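You operate a simulated robot arm through the tools that you are given. There is no shell and no other tool. Be economical: measure what you need, move in short steps, check, and stop when the job is done.

The job below is to be done with a simulated robot arm. You get a single attempt, and the scene is never put back.

## Task
Fetch the green vent cap from the green mat and stand it on top of the screw box there.

The check looks at the end state, three seconds after you hand in, the way a careful person would. Anything else that was tipped, shoved, dropped, spilled or broken makes it a failure. A push-on lid holds only when it is set on centred and level and pressed home; a screw cap is set on level and turned clockwise until tight.

## Robot
A 6-joint arm with a two-finger parallel gripper, fixed in place. Base frame: the origin is at the foot of the arm, x ahead of it, y to its left, z up; the work surface is at about z = 0. Units: cm, rad, N and s.
With the tool pointing down near the work surface it reaches from about 14 to 58 cm from the base axis. Its first joint turns from -1.152 to 1.152 rad. Payload 2.1 kg.
The tool frame sits at the grasp point between the pads (the TCP): z along the fingers, y along the line on which they close. The tips reach 3 cm beyond it. The gripper opens to 9.4 cm. The fingers are 2.8 cm wide and 1 cm thick; the gripper's body (5 by 9.6 cm) begins 5.5 cm behind the TCP.
Orientation is that of the tool frame in the base frame, as a unit quaternion [x, y, z, w]. With the fingers straight down and closing along the base's y, the tool's x points along the base's -x, its y along +y and its z along -z.

## Interface
- The arm moves only by the tool apply_moves. Its argument "series" is a list that holds one entry, the list of rows, each a list of 5 numbers: the gripper command, from -1 (fully open) to 1 (shut), values between in proportion, then the shift along the tool's x, y, z in m, then the turn about the tool's z in rad. In form: [[[grip, dx, dy, dz, spin], ...]]. A call has 1 to 20 rows; each row shifts and turns the commanded pose from where the row before left it, along the tool's axes as they then stand. Rows are played at 5 a second. More than 5 cm and 0.15 rad between two rows, or a gripper value outside its range, and nothing of the call is played. A pose out of reach is approached as far as the arm can. The call stops where the force on the tool passes 40 N (or 10 N more than at its start, if that is more) or the arm is blocked; 0.2 s more then pass. The fingers move at their own pace (about 7.2 cm/s each) and stop on an object; they squeeze with about 31 N. The grip force told is the motor's: it shows also when the fingers shut on nothing. Time passes only in rows, and 0.2 s behind the last, so rows that do not move let the fingers close. It gives the time, the measured TCP pose, the force on the tool (base axes), the opening and the grip force at its end, in the units of the frame above (readings bear some noise), and new pictures: "show" is both (left out), scene, wrist or none.
- Cameras (640 x 400 px; columns grow to the right, rows downward): "scene" is fixed at [6.87, -38.72, 48.31]; the picture's right is [0.59, -0.81, 0.00], its down [-0.47, -0.35, -0.81] and it looks along [0.65, 0.48, -0.59] (base axes); focal length 308 px, centre (320, 200). "wrist" rides on the gripper at [7.6, 1.4, -10.2] in the tool frame; the picture's right is [-0.18, 0.98, 0.00], its down [-0.75, -0.14, -0.64] and it looks along [-0.63, -0.12, 0.77] (tool axes); focal length 243 px, centre (320, 200). There is no depth. A picture from a camera that has moved, and an enlarged one, comes with that camera's place and axes in the base frame and with its lens.
- close_up(camera, box): a new picture of the part [left, top, right, bottom] of that camera's present view, enlarged. No time passes.
- hand_in(): hands the job in; it is judged then, once.

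Work in short steps. Places have to be worked out from the pictures, the camera data and where the tool is seen: move nearer, look again, correct. Check each grasp and each placing, and mend what went wrong. You have 90 turns and 170 pictures in all, those below and enlarged ones among them. Open the gripper and draw the arm clear of the work before you hand the job in, unless the task says otherwise; then end with one line.

The tools are called after "Call:" by a JSON object that holds its "method" and its "body". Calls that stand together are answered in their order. apply_moves: Moves the arm, as the interface text tells. Its arguments: {"type":"object","properties":{"series":{"type":"array"},"show":{"type":"string","enum":["both","scene","wrist","none"]}},"required":["series"]} The other tools are called the same way: close_up (camera, box) takes an enlarged picture of a part of a camera's view; hand_in () hands the job in.

At the start:

```text
time: 0.0
ee_pos: [26.69, -20.22, 29.97]
tool_rot: [0.0, 1.0, 0.001, 0.0]
force: [-0.5, -0.1, 0.8]
grip_width: 9.39
gripper_force: 0.1
```

scene: 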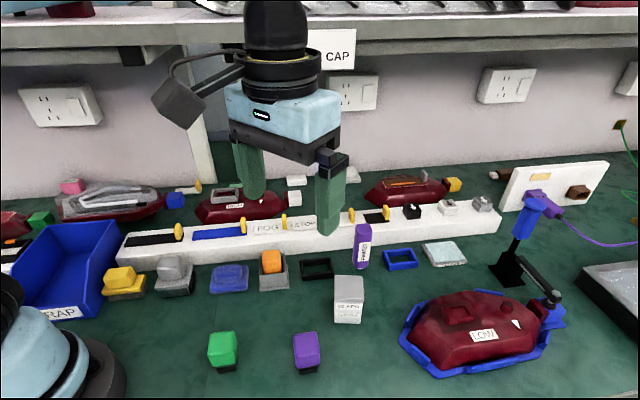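
wrist: 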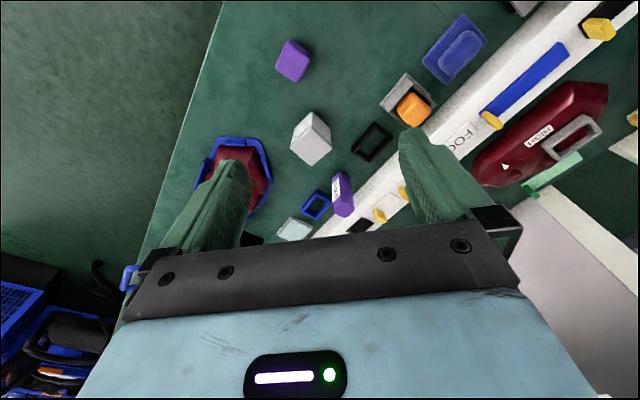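

I'll enlarge the candidate green cap and the grey box to identify them.

Call:
{"method": "close_up", "body": {"camera": "scene", "box": [180, 260, 380, 385]}}

Call:
{"method": "close_up", "body": {"camera": "scene", "box": [0, 170, 200, 295]}}

```text
3.20 times, centred on (280, 322) of scene
camera zoom: at [6.87, -38.72, 48.31], right [0.59, -0.81, 0.0], down [-0.47, -0.35, -0.81], along [0.65, 0.48, -0.59], focal length 985 px, centre (448, -192)
```

zoom: 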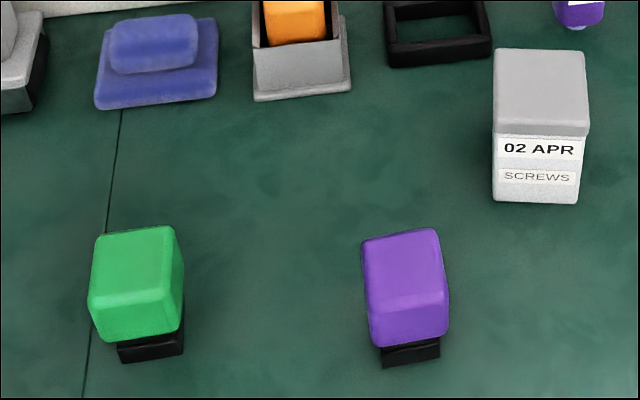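

```text
3.20 times, centred on (100, 232) of scene
camera zoom: at [6.87, -38.72, 48.31], right [0.59, -0.81, 0.0], down [-0.47, -0.35, -0.81], along [0.65, 0.48, -0.59], focal length 985 px, centre (1024, 96)
```

zoom: 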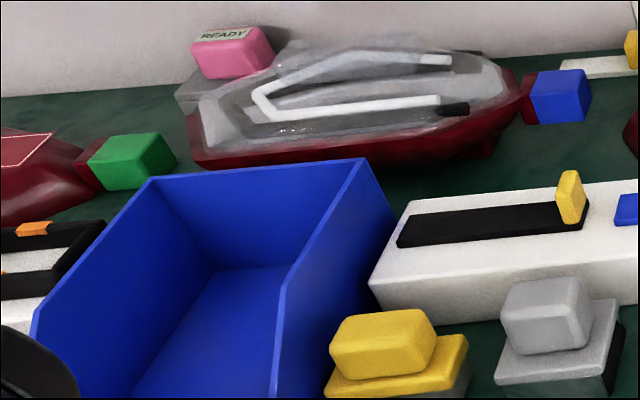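

The loose green cap with a black neck stands at about (18, -12.7), and the "SCREWS" box at about (36, -23), roughly 6 cm high. I'll move above the cap at z≈20 for a closer look.

Call:
{"method": "apply_moves", "body": {"series": [[[-1, 0.0218, 0.0188, 0.025, 0], [-1, 0.0218, 0.0188, 0.025, 0], [-1, 0.0218, 0.0188, 0.025, 0], [-1, 0.0218, 0.0188, 0.025, 0], [-1, 0, 0, 0, 0], [-1, 0, 0, 0, 0]]]}}

```text
time: 1.4
ee_pos: [17.81, -12.84, 20.11]
tool_rot: [0.0, 1.0, 0.0, -0.001]
force: [0.6, 0.2, 0.4]
grip_width: 9.39
gripper_force: 0.0
camera wrist: at [10.12, -11.44, 30.38], right [0.18, 0.98, 0.0], down [0.75, -0.14, 0.64], along [0.63, -0.12, -0.77], focal length 243 px, centre (320, 200)
```

scene: 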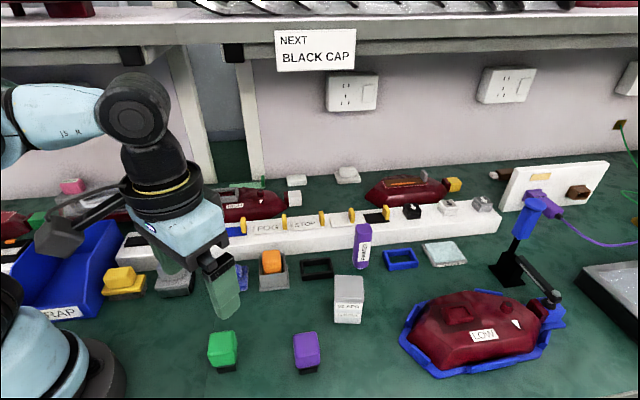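
wrist: 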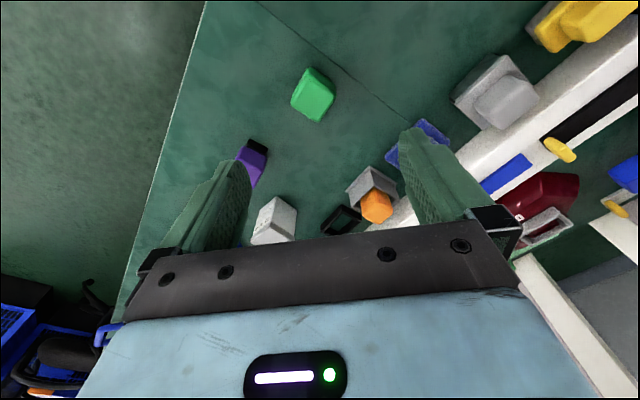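

The cap is almost below the tool. I'll enlarge the wrist view for its orientation and the box.

Call:
{"method": "close_up", "body": {"camera": "wrist", "box": [264, 45, 376, 115]}}

Call:
{"method": "close_up", "body": {"camera": "scene", "box": [190, 320, 270, 370]}}

```text
5.71 times, centred on (320, 80) of wrist
camera zoom: at [10.12, -11.44, 30.38], right [0.18, 0.98, 0.0], down [0.75, -0.14, 0.64], along [0.63, -0.12, -0.77], focal length 1386 px, centre (320, 886)
```

zoom: 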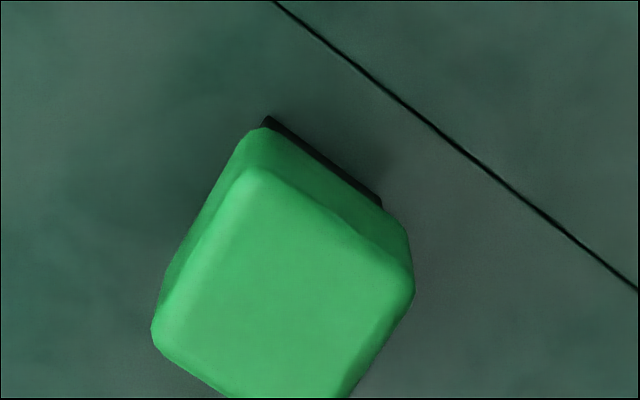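

```text
8.00 times, centred on (230, 345) of scene
camera zoom: at [6.87, -38.72, 48.31], right [0.59, -0.81, 0.0], down [-0.47, -0.35, -0.81], along [0.65, 0.48, -0.59], focal length 2462 px, centre (1040, -960)
```

zoom: 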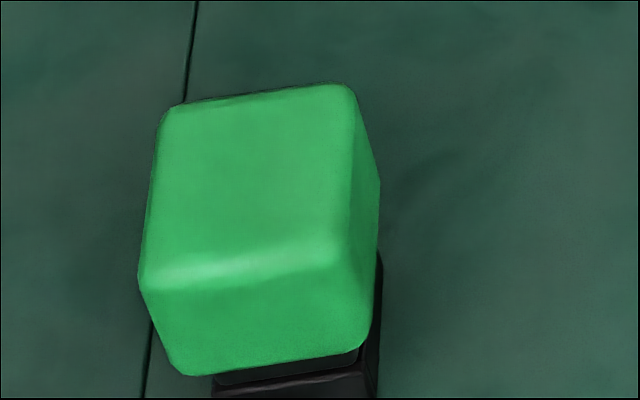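

There's a black part beneath the cap; I'll look at that and at the full wrist outline.

Call:
{"method": "close_up", "body": {"camera": "scene", "box": [195, 340, 259, 380]}}

Call:
{"method": "close_up", "body": {"camera": "wrist", "box": [264, 60, 376, 130]}}

Call:
{"method": "close_up", "body": {"camera": "wrist", "box": [190, 130, 318, 250]}}

```text
10.00 times, centred on (227, 360) of scene
camera zoom: at [6.87, -38.72, 48.31], right [0.59, -0.81, 0.0], down [-0.47, -0.35, -0.81], along [0.65, 0.48, -0.59], focal length 3077 px, centre (1250, -1400)
```

zoom: 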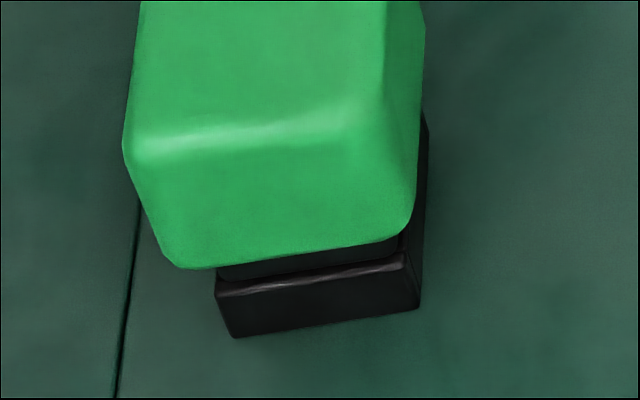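

```text
5.71 times, centred on (320, 95) of wrist
camera zoom: at [10.12, -11.44, 30.38], right [0.18, 0.98, 0.0], down [0.75, -0.14, 0.64], along [0.63, -0.12, -0.77], focal length 1386 px, centre (320, 800)
```

zoom: 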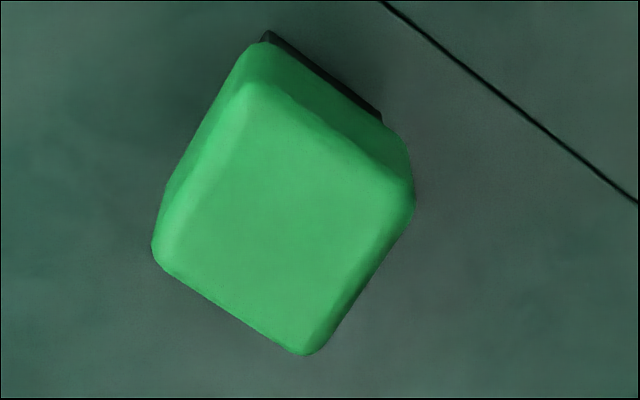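

```text
3.33 times, centred on (254, 190) of wrist
camera zoom: at [10.12, -11.44, 30.38], right [0.18, 0.98, 0.0], down [0.75, -0.14, 0.64], along [0.63, -0.12, -0.77], focal length 809 px, centre (540, 233)
```

zoom: 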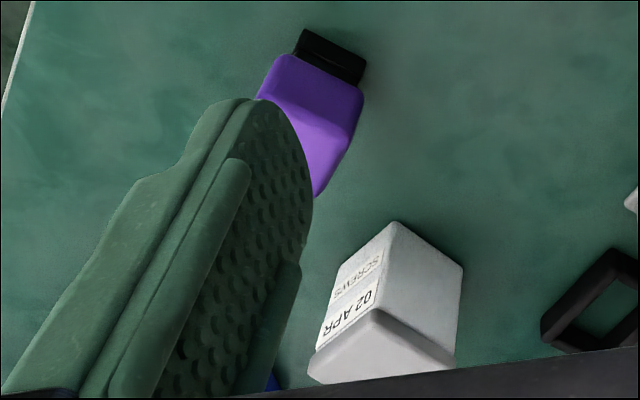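

The cap is about 6 cm tall (green top on a black plug) at roughly (17.5, -13.5), with its sides turned about 48°. I'll centre over it, turn the tool by +0.74 rad and descend to z≈12 to check.

Call:
{"method": "apply_moves", "body": {"series": [[[-1, 0.0028, -0.0073, 0, 0], [-1, 0, 0, 0, 0.148], [-1, 0, 0, 0, 0.148], [-1, 0, 0, 0, 0.148], [-1, 0, 0, 0, 0.148], [-1, 0, 0, 0, 0.148], [-1, 0, 0, 0.04, 0], [-1, 0, 0, 0.04, 0], [-1, 0, 0, 0, 0], [-1, 0, 0, 0, 0]]]}}

```text
time: 3.6
ee_pos: [17.45, -13.34, 11.89]
tool_rot: [0.362, 0.932, 0.0, 0.0]
force: [0.1, -0.8, 0.4]
grip_width: 9.37
gripper_force: 0.1
camera wrist: at [12.82, -7.26, 22.26], right [0.8, 0.6, 0.0], down [0.46, -0.61, 0.64], along [0.39, -0.51, -0.77], focal length 243 px, centre (320, 200)
```

scene: 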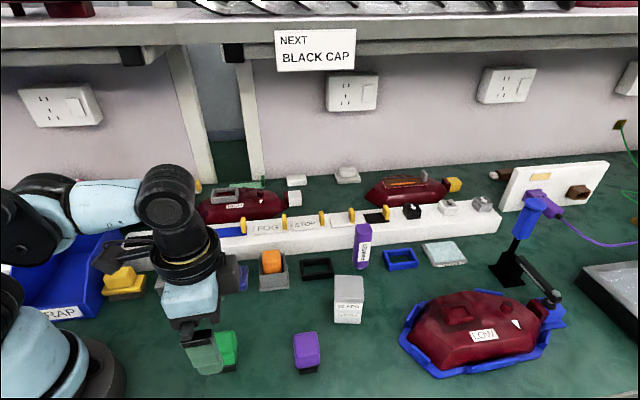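
wrist: 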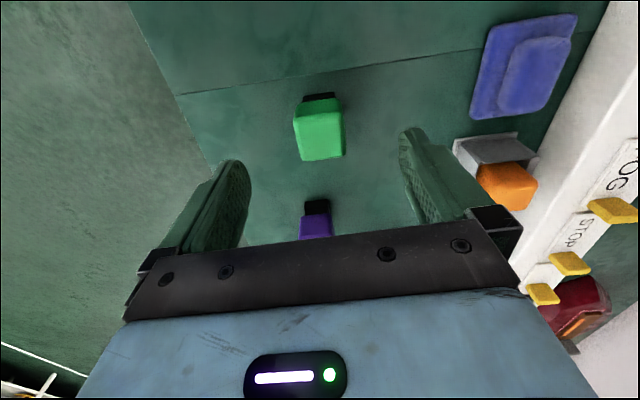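

Call:
{"method": "close_up", "body": {"camera": "wrist", "box": [256, 80, 384, 160]}}

Call:
{"method": "close_up", "body": {"camera": "scene", "box": [170, 310, 266, 370]}}

```text
5.00 times, centred on (320, 120) of wrist
camera zoom: at [12.82, -7.26, 22.26], right [0.8, 0.6, 0.0], down [0.46, -0.61, 0.64], along [0.39, -0.51, -0.77], focal length 1213 px, centre (320, 600)
```

zoom: 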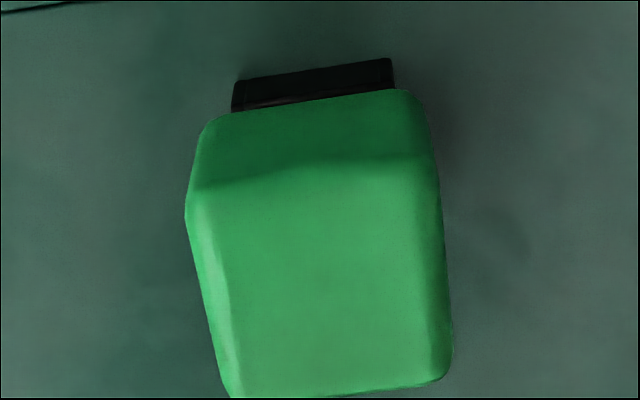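

```text
6.67 times, centred on (218, 340) of scene
camera zoom: at [6.87, -38.72, 48.31], right [0.59, -0.81, 0.0], down [-0.47, -0.35, -0.81], along [0.65, 0.48, -0.59], focal length 2052 px, centre (1000, -733)
```

zoom: 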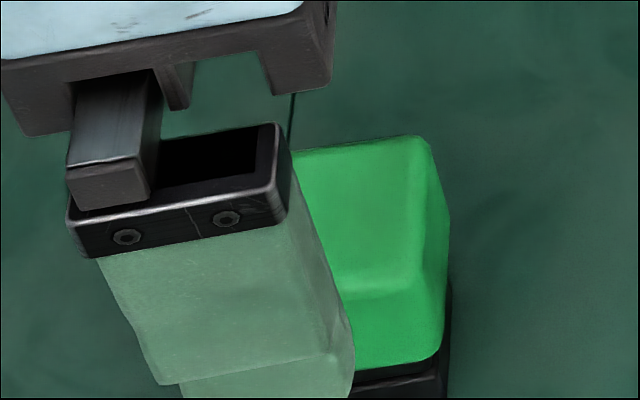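

The tool is within ~2 mm of the cap centre, and the cap sides stand at about 44°, so I add a small turn. Then I descend to z≈4.3 with the fingers open.

Call:
{"method": "apply_moves", "body": {"series": [[[-1, -0.001, 0.001, 0.02, 0.06], [-1, 0, 0, 0.02, 0], [-1, 0, 0, 0.018, 0], [-1, 0, 0, 0.018, 0], [-1, 0, 0, 0, 0], [-1, 0, 0, 0, 0]]]}}

```text
time: 5.0
ee_pos: [17.92, -13.31, 4.07]
tool_rot: [0.39, 0.921, 0.0, 0.001]
force: [0.0, -0.3, 0.2]
grip_width: 9.39
gripper_force: 0.1
camera wrist: at [13.48, -6.9, 14.43], right [0.83, 0.55, 0.0], down [0.42, -0.64, 0.64], along [0.36, -0.54, -0.77], focal length 243 px, centre (320, 200)
```

scene: 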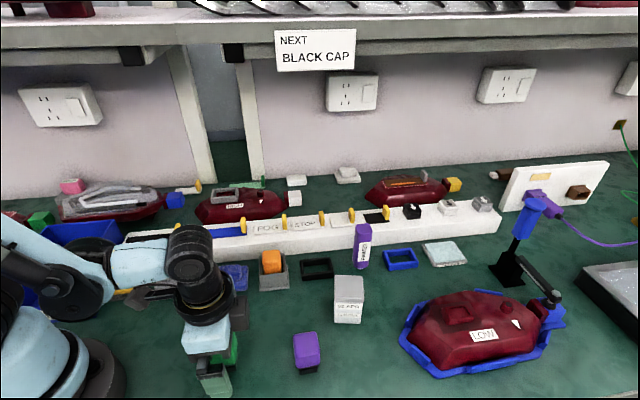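
wrist: 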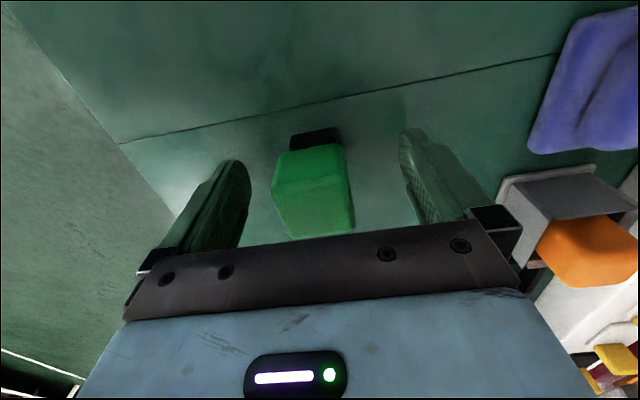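

The cap sits between the fingers, about 2 mm to the left of centre in the view. I'll nudge the tool over and close.

Call:
{"method": "apply_moves", "body": {"series": [[[-1, 0.002, -0.0025, 0, 0], [-1, 0, 0, 0, 0], [0.2, 0, 0, 0, 0], [1, 0, 0, 0, 0], [1, 0, 0, 0, 0], [1, 0, 0, 0, 0], [1, 0, 0, 0, 0]]]}}

```text
time: 6.6
ee_pos: [17.61, -13.4, 4.2]
tool_rot: [0.389, 0.921, 0.0, 0.0]
force: [0.8, -0.2, 0.6]
grip_width: 3.94
gripper_force: 31.0
camera wrist: at [13.15, -6.97, 14.51], right [0.83, 0.55, 0.0], down [0.42, -0.64, 0.64], along [0.36, -0.54, -0.77], focal length 243 px, centre (320, 200)
```

scene: 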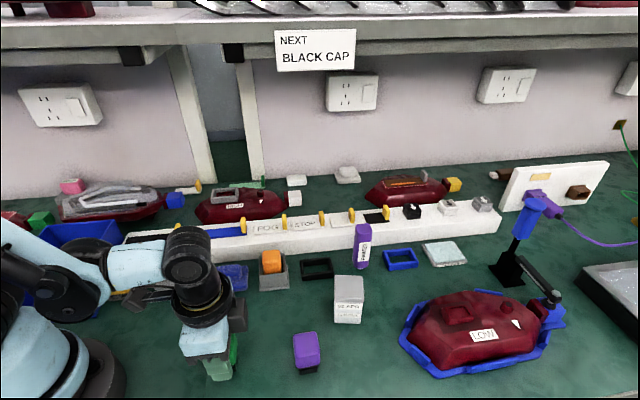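
wrist: 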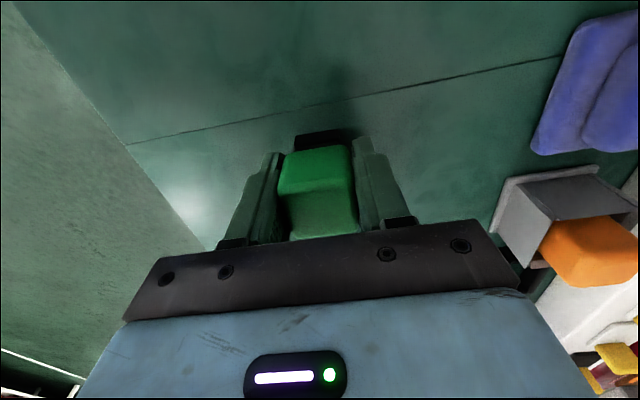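

The cap is held (3.94 cm, 31 N). I'll lift it straight up by 14 cm.

Call:
{"method": "apply_moves", "body": {"series": [[[1, 0, 0, -0.01, 0], [1, 0, 0, -0.025, 0], [1, 0, 0, -0.035, 0], [1, 0, 0, -0.035, 0], [1, 0, 0, -0.035, 0], [1, 0, 0, 0, 0], [1, 0, 0, 0, 0]]]}}

```text
time: 8.2
ee_pos: [17.56, -13.41, 18.36]
tool_rot: [0.389, 0.921, 0.0, 0.0]
force: [0.4, -0.9, 0.0]
grip_width: 3.96
gripper_force: 30.9
camera wrist: at [13.16, -7.02, 28.63], right [0.83, 0.55, 0.0], down [0.42, -0.64, 0.64], along [0.36, -0.53, -0.77], focal length 243 px, centre (320, 200)
```

scene: 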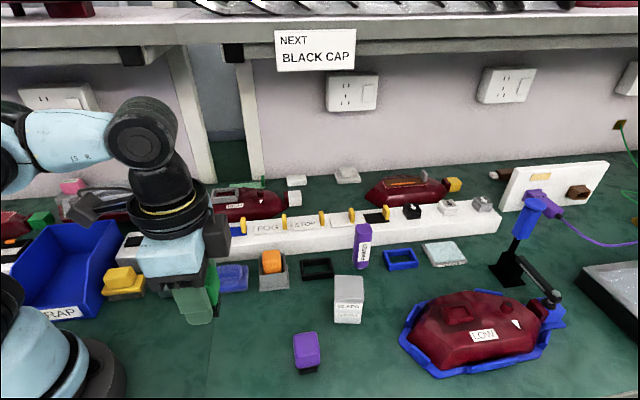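
wrist: 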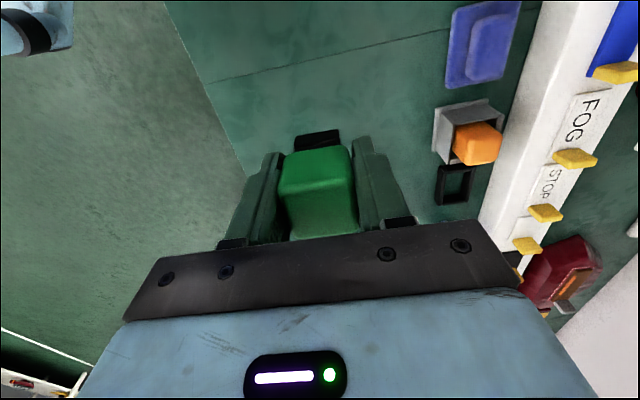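

The whole cap incl. plug came up and hangs level. I'll turn to the box's angle (about 32°) and stop beside the box at height, to measure it with the wrist camera.

Call:
{"method": "apply_moves", "body": {"series": [[[1, 0, 0, 0, 0.105], [1, 0, 0, 0, 0.105], [1, -0.033, 0.0014, 0, 0], [1, -0.033, 0.0014, 0, 0], [1, -0.033, 0.0014, 0, 0], [1, -0.033, 0.0014, 0, 0], [1, -0.033, 0.0014, 0, 0], [1, 0, 0, 0, 0], [1, 0, 0, 0, 0]]]}}

```text
time: 10.2
ee_pos: [26.68, -27.1, 18.33]
tool_rot: [0.484, 0.875, 0.0, 0.0]
force: [-0.4, -0.3, -0.6]
grip_width: 3.94
gripper_force: 31.2
camera wrist: at [23.84, -20.04, 28.53], right [0.93, 0.37, 0.0], down [0.28, -0.71, 0.64], along [0.24, -0.6, -0.77], focal length 243 px, centre (320, 200)
```

scene: 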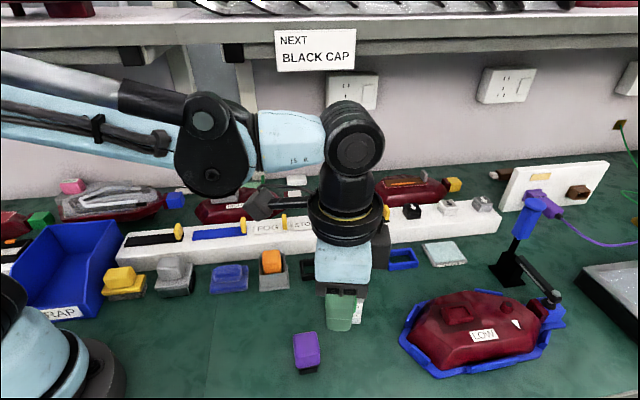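
wrist: 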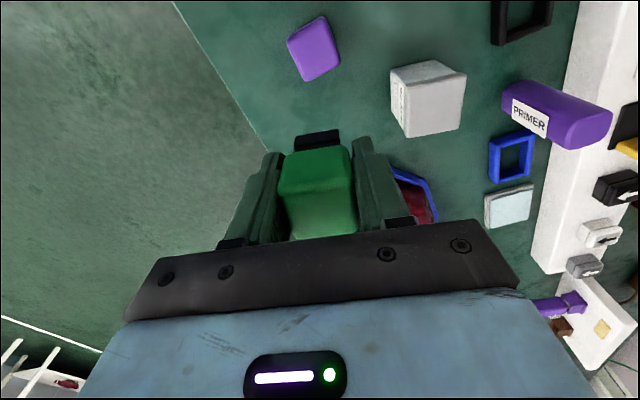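

The box is clearly visible in the wrist view, unobstructed. I'll enlarge it to measure its top face.

Call:
{"method": "close_up", "body": {"camera": "wrist", "box": [370, 50, 498, 150]}}

Call:
{"method": "close_up", "body": {"camera": "wrist", "box": [220, 120, 420, 245]}}

```text
4.00 times, centred on (434, 100) of wrist
camera zoom: at [23.84, -20.04, 28.53], right [0.93, 0.37, 0.0], down [0.28, -0.71, 0.64], along [0.24, -0.6, -0.77], focal length 970 px, centre (-136, 600)
```

zoom: 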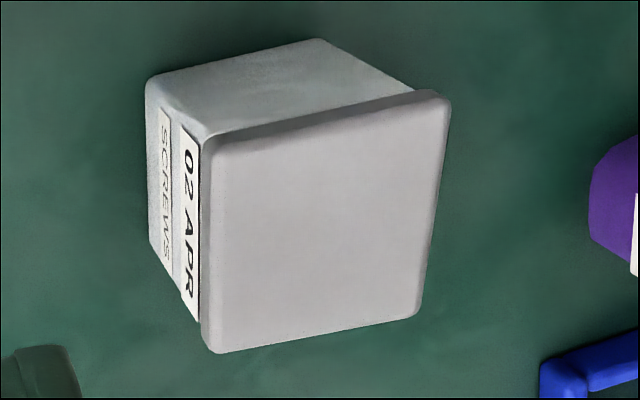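

```text
3.20 times, centred on (320, 182) of wrist
camera zoom: at [23.84, -20.04, 28.53], right [0.93, 0.37, 0.0], down [0.28, -0.71, 0.64], along [0.24, -0.6, -0.77], focal length 776 px, centre (320, 256)
```

zoom: 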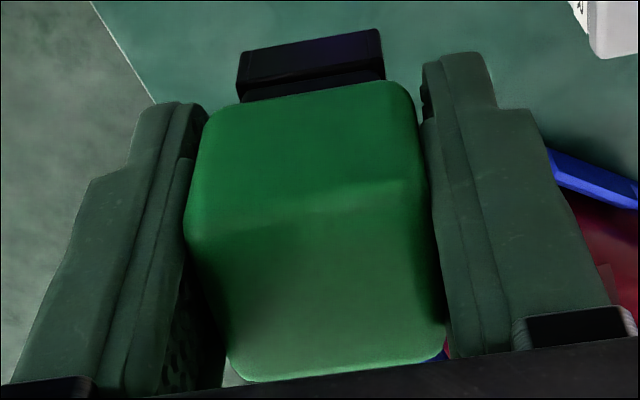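

Top face is about 5×5 cm, centred near (36.2, -23.45) at height ~6.5, with sides at ~33°. I'll move the cap over it and come down to about 1.5 cm above.

Call:
{"method": "apply_moves", "body": {"series": [[[1, -0.005, 0.025, 0, 0], [1, -0.005, 0.025, 0, 0], [1, -0.005, 0.025, 0, 0], [1, -0.005, 0.025, 0, 0], [1, 0, 0, 0, 0], [1, 0, 0, 0.02, 0], [1, 0, 0, 0.02, 0], [1, 0, 0, 0.02, 0], [1, 0, 0, 0, 0], [1, 0, 0, 0, 0]]]}}

```text
time: 12.4
ee_pos: [36.27, -23.51, 12.46]
tool_rot: [0.483, 0.876, 0.0, 0.0]
force: [0.0, -0.3, 0.0]
grip_width: 3.96
gripper_force: 31.7
camera wrist: at [33.27, -16.32, 22.72], right [0.93, 0.37, 0.0], down [0.28, -0.71, 0.64], along [0.24, -0.6, -0.77], focal length 243 px, centre (320, 200)
```

scene: 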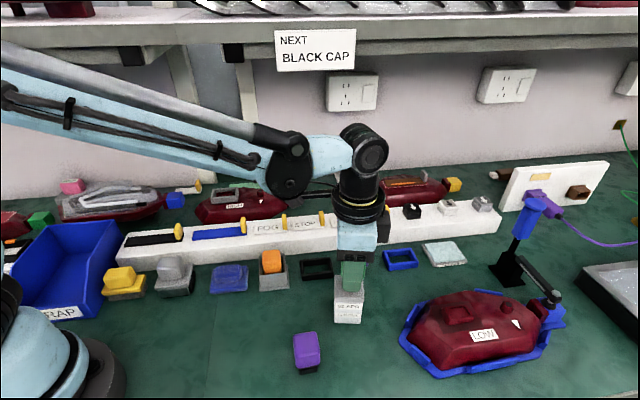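
wrist: 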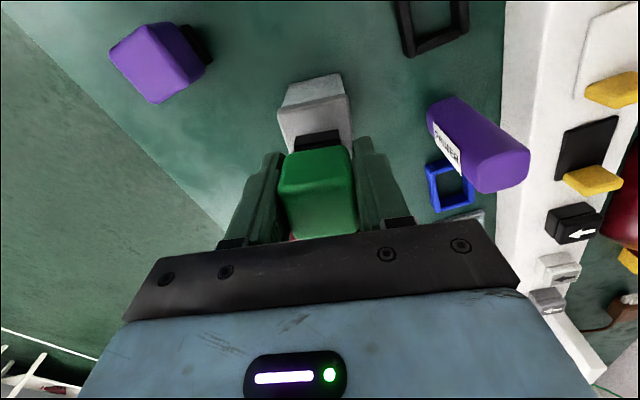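

Call:
{"method": "close_up", "body": {"camera": "wrist", "box": [256, 65, 384, 165]}}

Call:
{"method": "close_up", "body": {"camera": "scene", "box": [308, 245, 388, 330]}}

```text
4.00 times, centred on (320, 115) of wrist
camera zoom: at [33.27, -16.32, 22.72], right [0.93, 0.37, 0.0], down [0.28, -0.71, 0.64], along [0.24, -0.6, -0.77], focal length 970 px, centre (320, 540)
```

zoom: 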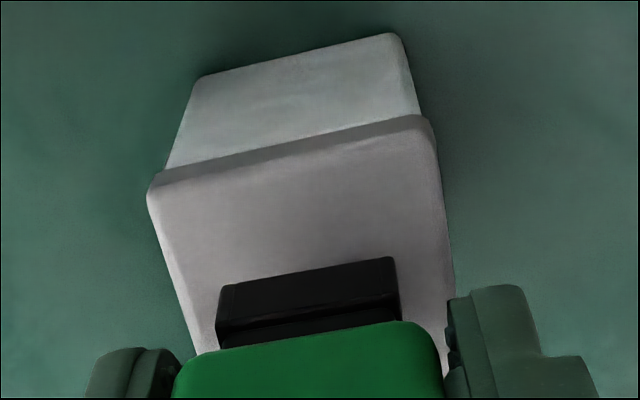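

```text
4.71 times, centred on (348, 288) of scene
camera zoom: at [6.87, -38.72, 48.31], right [0.59, -0.81, 0.0], down [-0.47, -0.35, -0.81], along [0.65, 0.48, -0.59], focal length 1448 px, centre (188, -212)
```

zoom: 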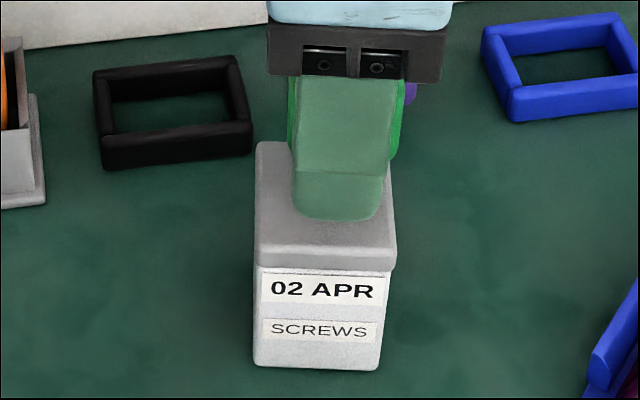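

The plug is centred over the lid within ~2 mm and aligned. I'll descend gently, watching the force.

Call:
{"method": "apply_moves", "body": {"series": [[[1, 0, 0, 0.005, 0], [1, 0, 0, 0.005, 0], [1, 0, 0, 0.003, 0], [1, 0, 0, 0, 0], [1, 0, 0, 0, 0]]], "show": "none"}}

```text
time: 13.6
ee_pos: [36.35, -23.3, 11.06]
tool_rot: [0.484, 0.875, 0.0, 0.0]
force: [-3.0, -2.1, 25.6]
grip_width: 3.95
gripper_force: 31.0
```

The force is up to 25 N, so the plug has landed on the lid (TCP z 11.06). I'll ease up 1 mm and look before releasing.

Call:
{"method": "apply_moves", "body": {"series": [[[1, 0, 0, -0.001, 0], [1, 0, 0, 0, 0], [1, 0, 0, 0, 0]]]}}

Call:
{"method": "close_up", "body": {"camera": "scene", "box": [308, 245, 388, 330]}}

Call:
{"method": "close_up", "body": {"camera": "wrist", "box": [256, 65, 384, 165]}}

```text
time: 14.4
ee_pos: [36.46, -23.38, 11.25]
tool_rot: [0.483, 0.876, 0.001, 0.001]
force: [0.0, -0.4, 0.3]
grip_width: 3.96
gripper_force: 31.0
camera wrist: at [33.42, -16.22, 21.44], right [0.93, 0.37, 0.0], down [0.28, -0.71, 0.64], along [0.24, -0.6, -0.77], focal length 243 px, centre (320, 200)
```

scene: 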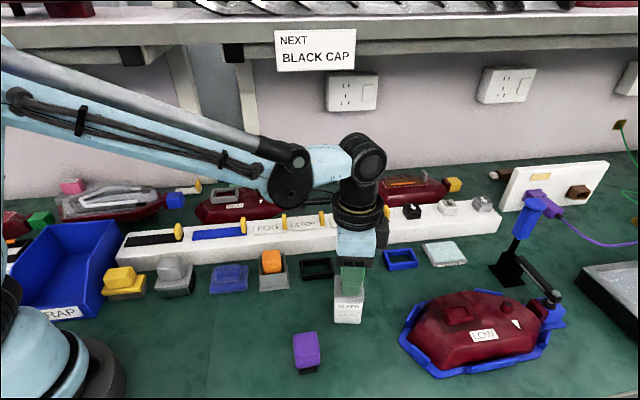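
wrist: 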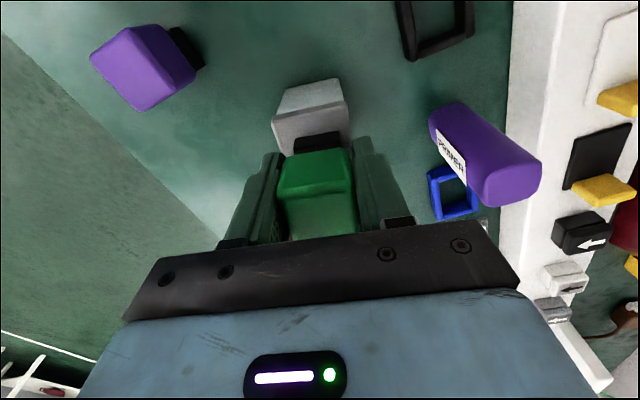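

```text
4.71 times, centred on (348, 288) of scene
camera zoom: at [6.87, -38.72, 48.31], right [0.59, -0.81, 0.0], down [-0.47, -0.35, -0.81], along [0.65, 0.48, -0.59], focal length 1448 px, centre (188, -212)
```

zoom: 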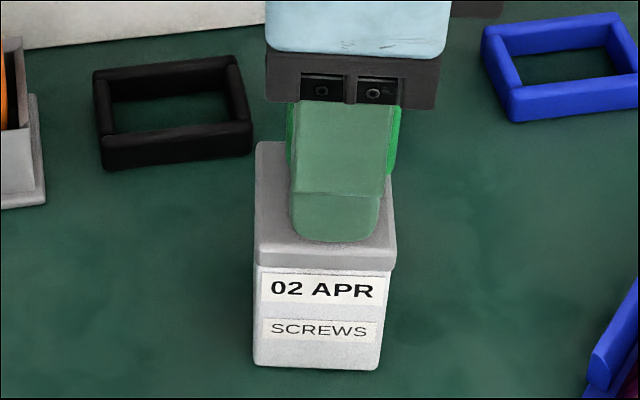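

```text
4.00 times, centred on (320, 115) of wrist
camera zoom: at [33.42, -16.22, 21.44], right [0.93, 0.37, 0.0], down [0.28, -0.71, 0.64], along [0.24, -0.6, -0.77], focal length 970 px, centre (320, 540)
```

zoom: 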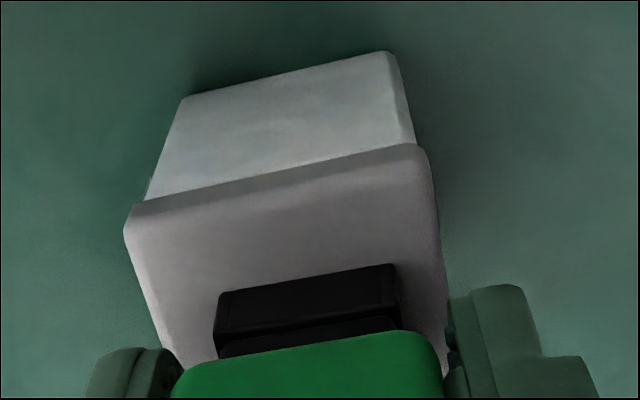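

Force is zero now, so the plug hovers about 1 mm above, with an offset of ~2 mm along the closing axis. I'll correct that offset and lower lightly to touch.

Call:
{"method": "apply_moves", "body": {"series": [[[1, 0, -0.002, 0, 0], [1, 0, 0, 0.0007, 0], [1, 0, 0, 0, 0], [1, 0, 0, 0, 0]]], "show": "none"}}

```text
time: 15.4
ee_pos: [36.11, -23.49, 11.21]
tool_rot: [0.484, 0.875, 0.0, 0.0]
force: [1.4, 2.3, 20.8]
grip_width: 3.95
gripper_force: 31.2
```

It touches with 20 N; I'll ease 0.4 mm and then open the fingers moderately.

Call:
{"method": "apply_moves", "body": {"series": [[[1, 0, 0, -0.0004, 0], [1, 0, 0, 0, 0], [0.1, 0, 0, 0, 0], [0, 0, 0, 0, 0], [-0.2, 0, 0, 0, 0], [-0.35, 0, 0, 0, 0], [-0.35, 0, 0, 0, 0]]]}}

Call:
{"method": "close_up", "body": {"camera": "wrist", "box": [256, 85, 416, 245]}}

```text
time: 17.0
ee_pos: [36.2, -23.45, 11.05]
tool_rot: [0.484, 0.875, 0.0, 0.0]
force: [0.6, 0.6, -0.6]
grip_width: 6.34
gripper_force: 0.0
camera wrist: at [33.24, -16.37, 21.44], right [0.93, 0.37, 0.0], down [0.28, -0.71, 0.64], along [0.24, -0.6, -0.77], focal length 243 px, centre (320, 200)
```

scene: 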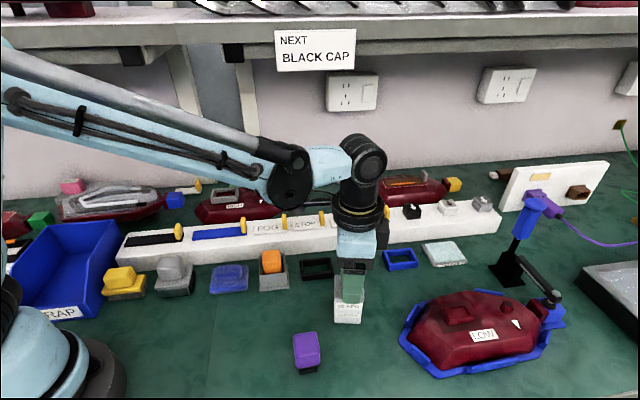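
wrist: 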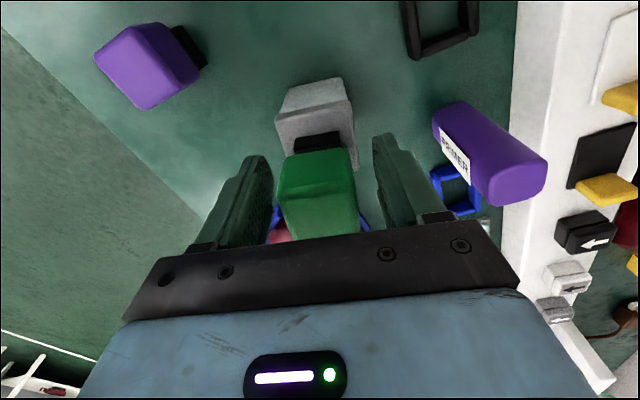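

```text
2.50 times, centred on (336, 165) of wrist
camera zoom: at [33.24, -16.37, 21.44], right [0.93, 0.37, 0.0], down [0.28, -0.71, 0.64], along [0.24, -0.6, -0.77], focal length 606 px, centre (280, 288)
```

zoom: 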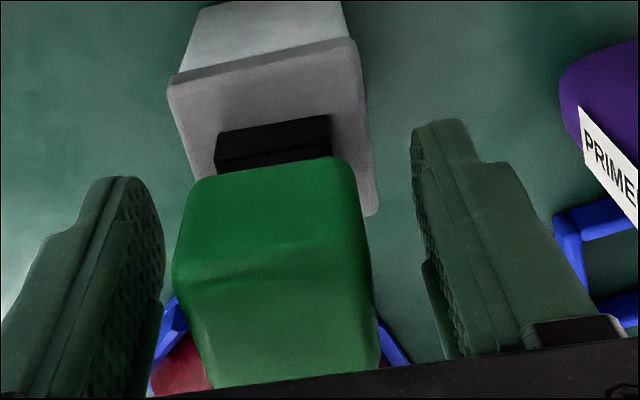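

The cap stands free and the fingers are clear on both sides. I'll rise straight up, well clear of it.

Call:
{"method": "apply_moves", "body": {"series": [[[-0.35, 0, 0, -0.01, 0], [-0.35, 0, 0, -0.02, 0], [-0.35, 0, 0, -0.03, 0], [-0.35, 0, 0, -0.04, 0], [-0.35, 0, 0, -0.04, 0], [-1, 0.03, 0, -0.03, 0], [-1, 0.04, 0, 0, 0], [-1, 0.04, 0, 0, 0], [-1, 0.04, 0, 0, 0], [-1, 0, 0, 0, 0], [-1, 0, 0, 0, 0]]]}}

Call:
{"method": "close_up", "body": {"camera": "scene", "box": [292, 235, 404, 335]}}

```text
time: 19.4
ee_pos: [28.1, -10.94, 28.19]
tool_rot: [0.482, 0.876, 0.0, -0.001]
force: [0.0, -0.1, 0.6]
grip_width: 9.4
gripper_force: 0.0
camera wrist: at [25.14, -3.87, 38.46], right [0.93, 0.37, 0.0], down [0.28, -0.71, 0.64], along [0.24, -0.6, -0.77], focal length 243 px, centre (320, 200)
```

scene: 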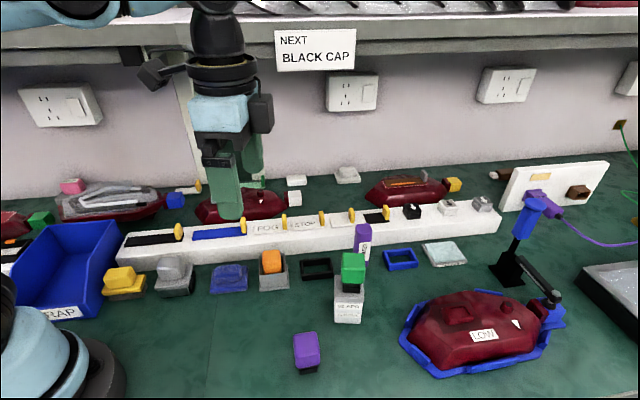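
wrist: 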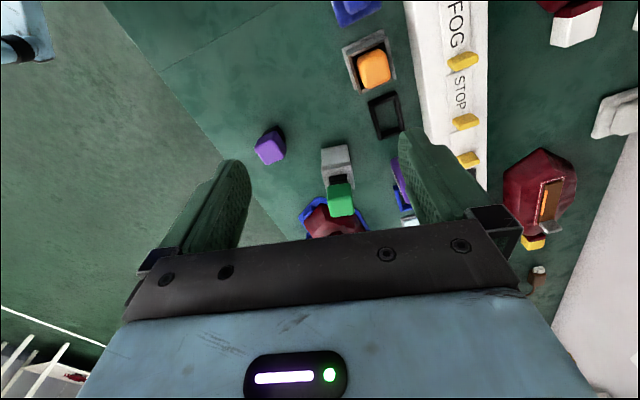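

```text
4.00 times, centred on (348, 285) of scene
camera zoom: at [6.87, -38.72, 48.31], right [0.59, -0.81, 0.0], down [-0.47, -0.35, -0.81], along [0.65, 0.48, -0.59], focal length 1231 px, centre (208, -140)
```

zoom: 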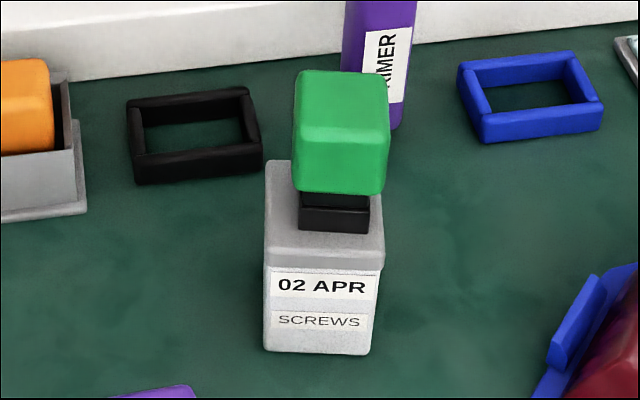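

The cap stands upright on the screw box, the box is where it was, nothing else was disturbed, and the arm is clear, so I'm handing in.

Call:
{"method": "hand_in", "body": {}}

```text
The job is handed in.
```

The green vent cap is standing upright on top of the screw box, about 4 mm off centre. The box has not moved, nothing else was disturbed, and I opened the gripper and drew the arm clear before handing in.
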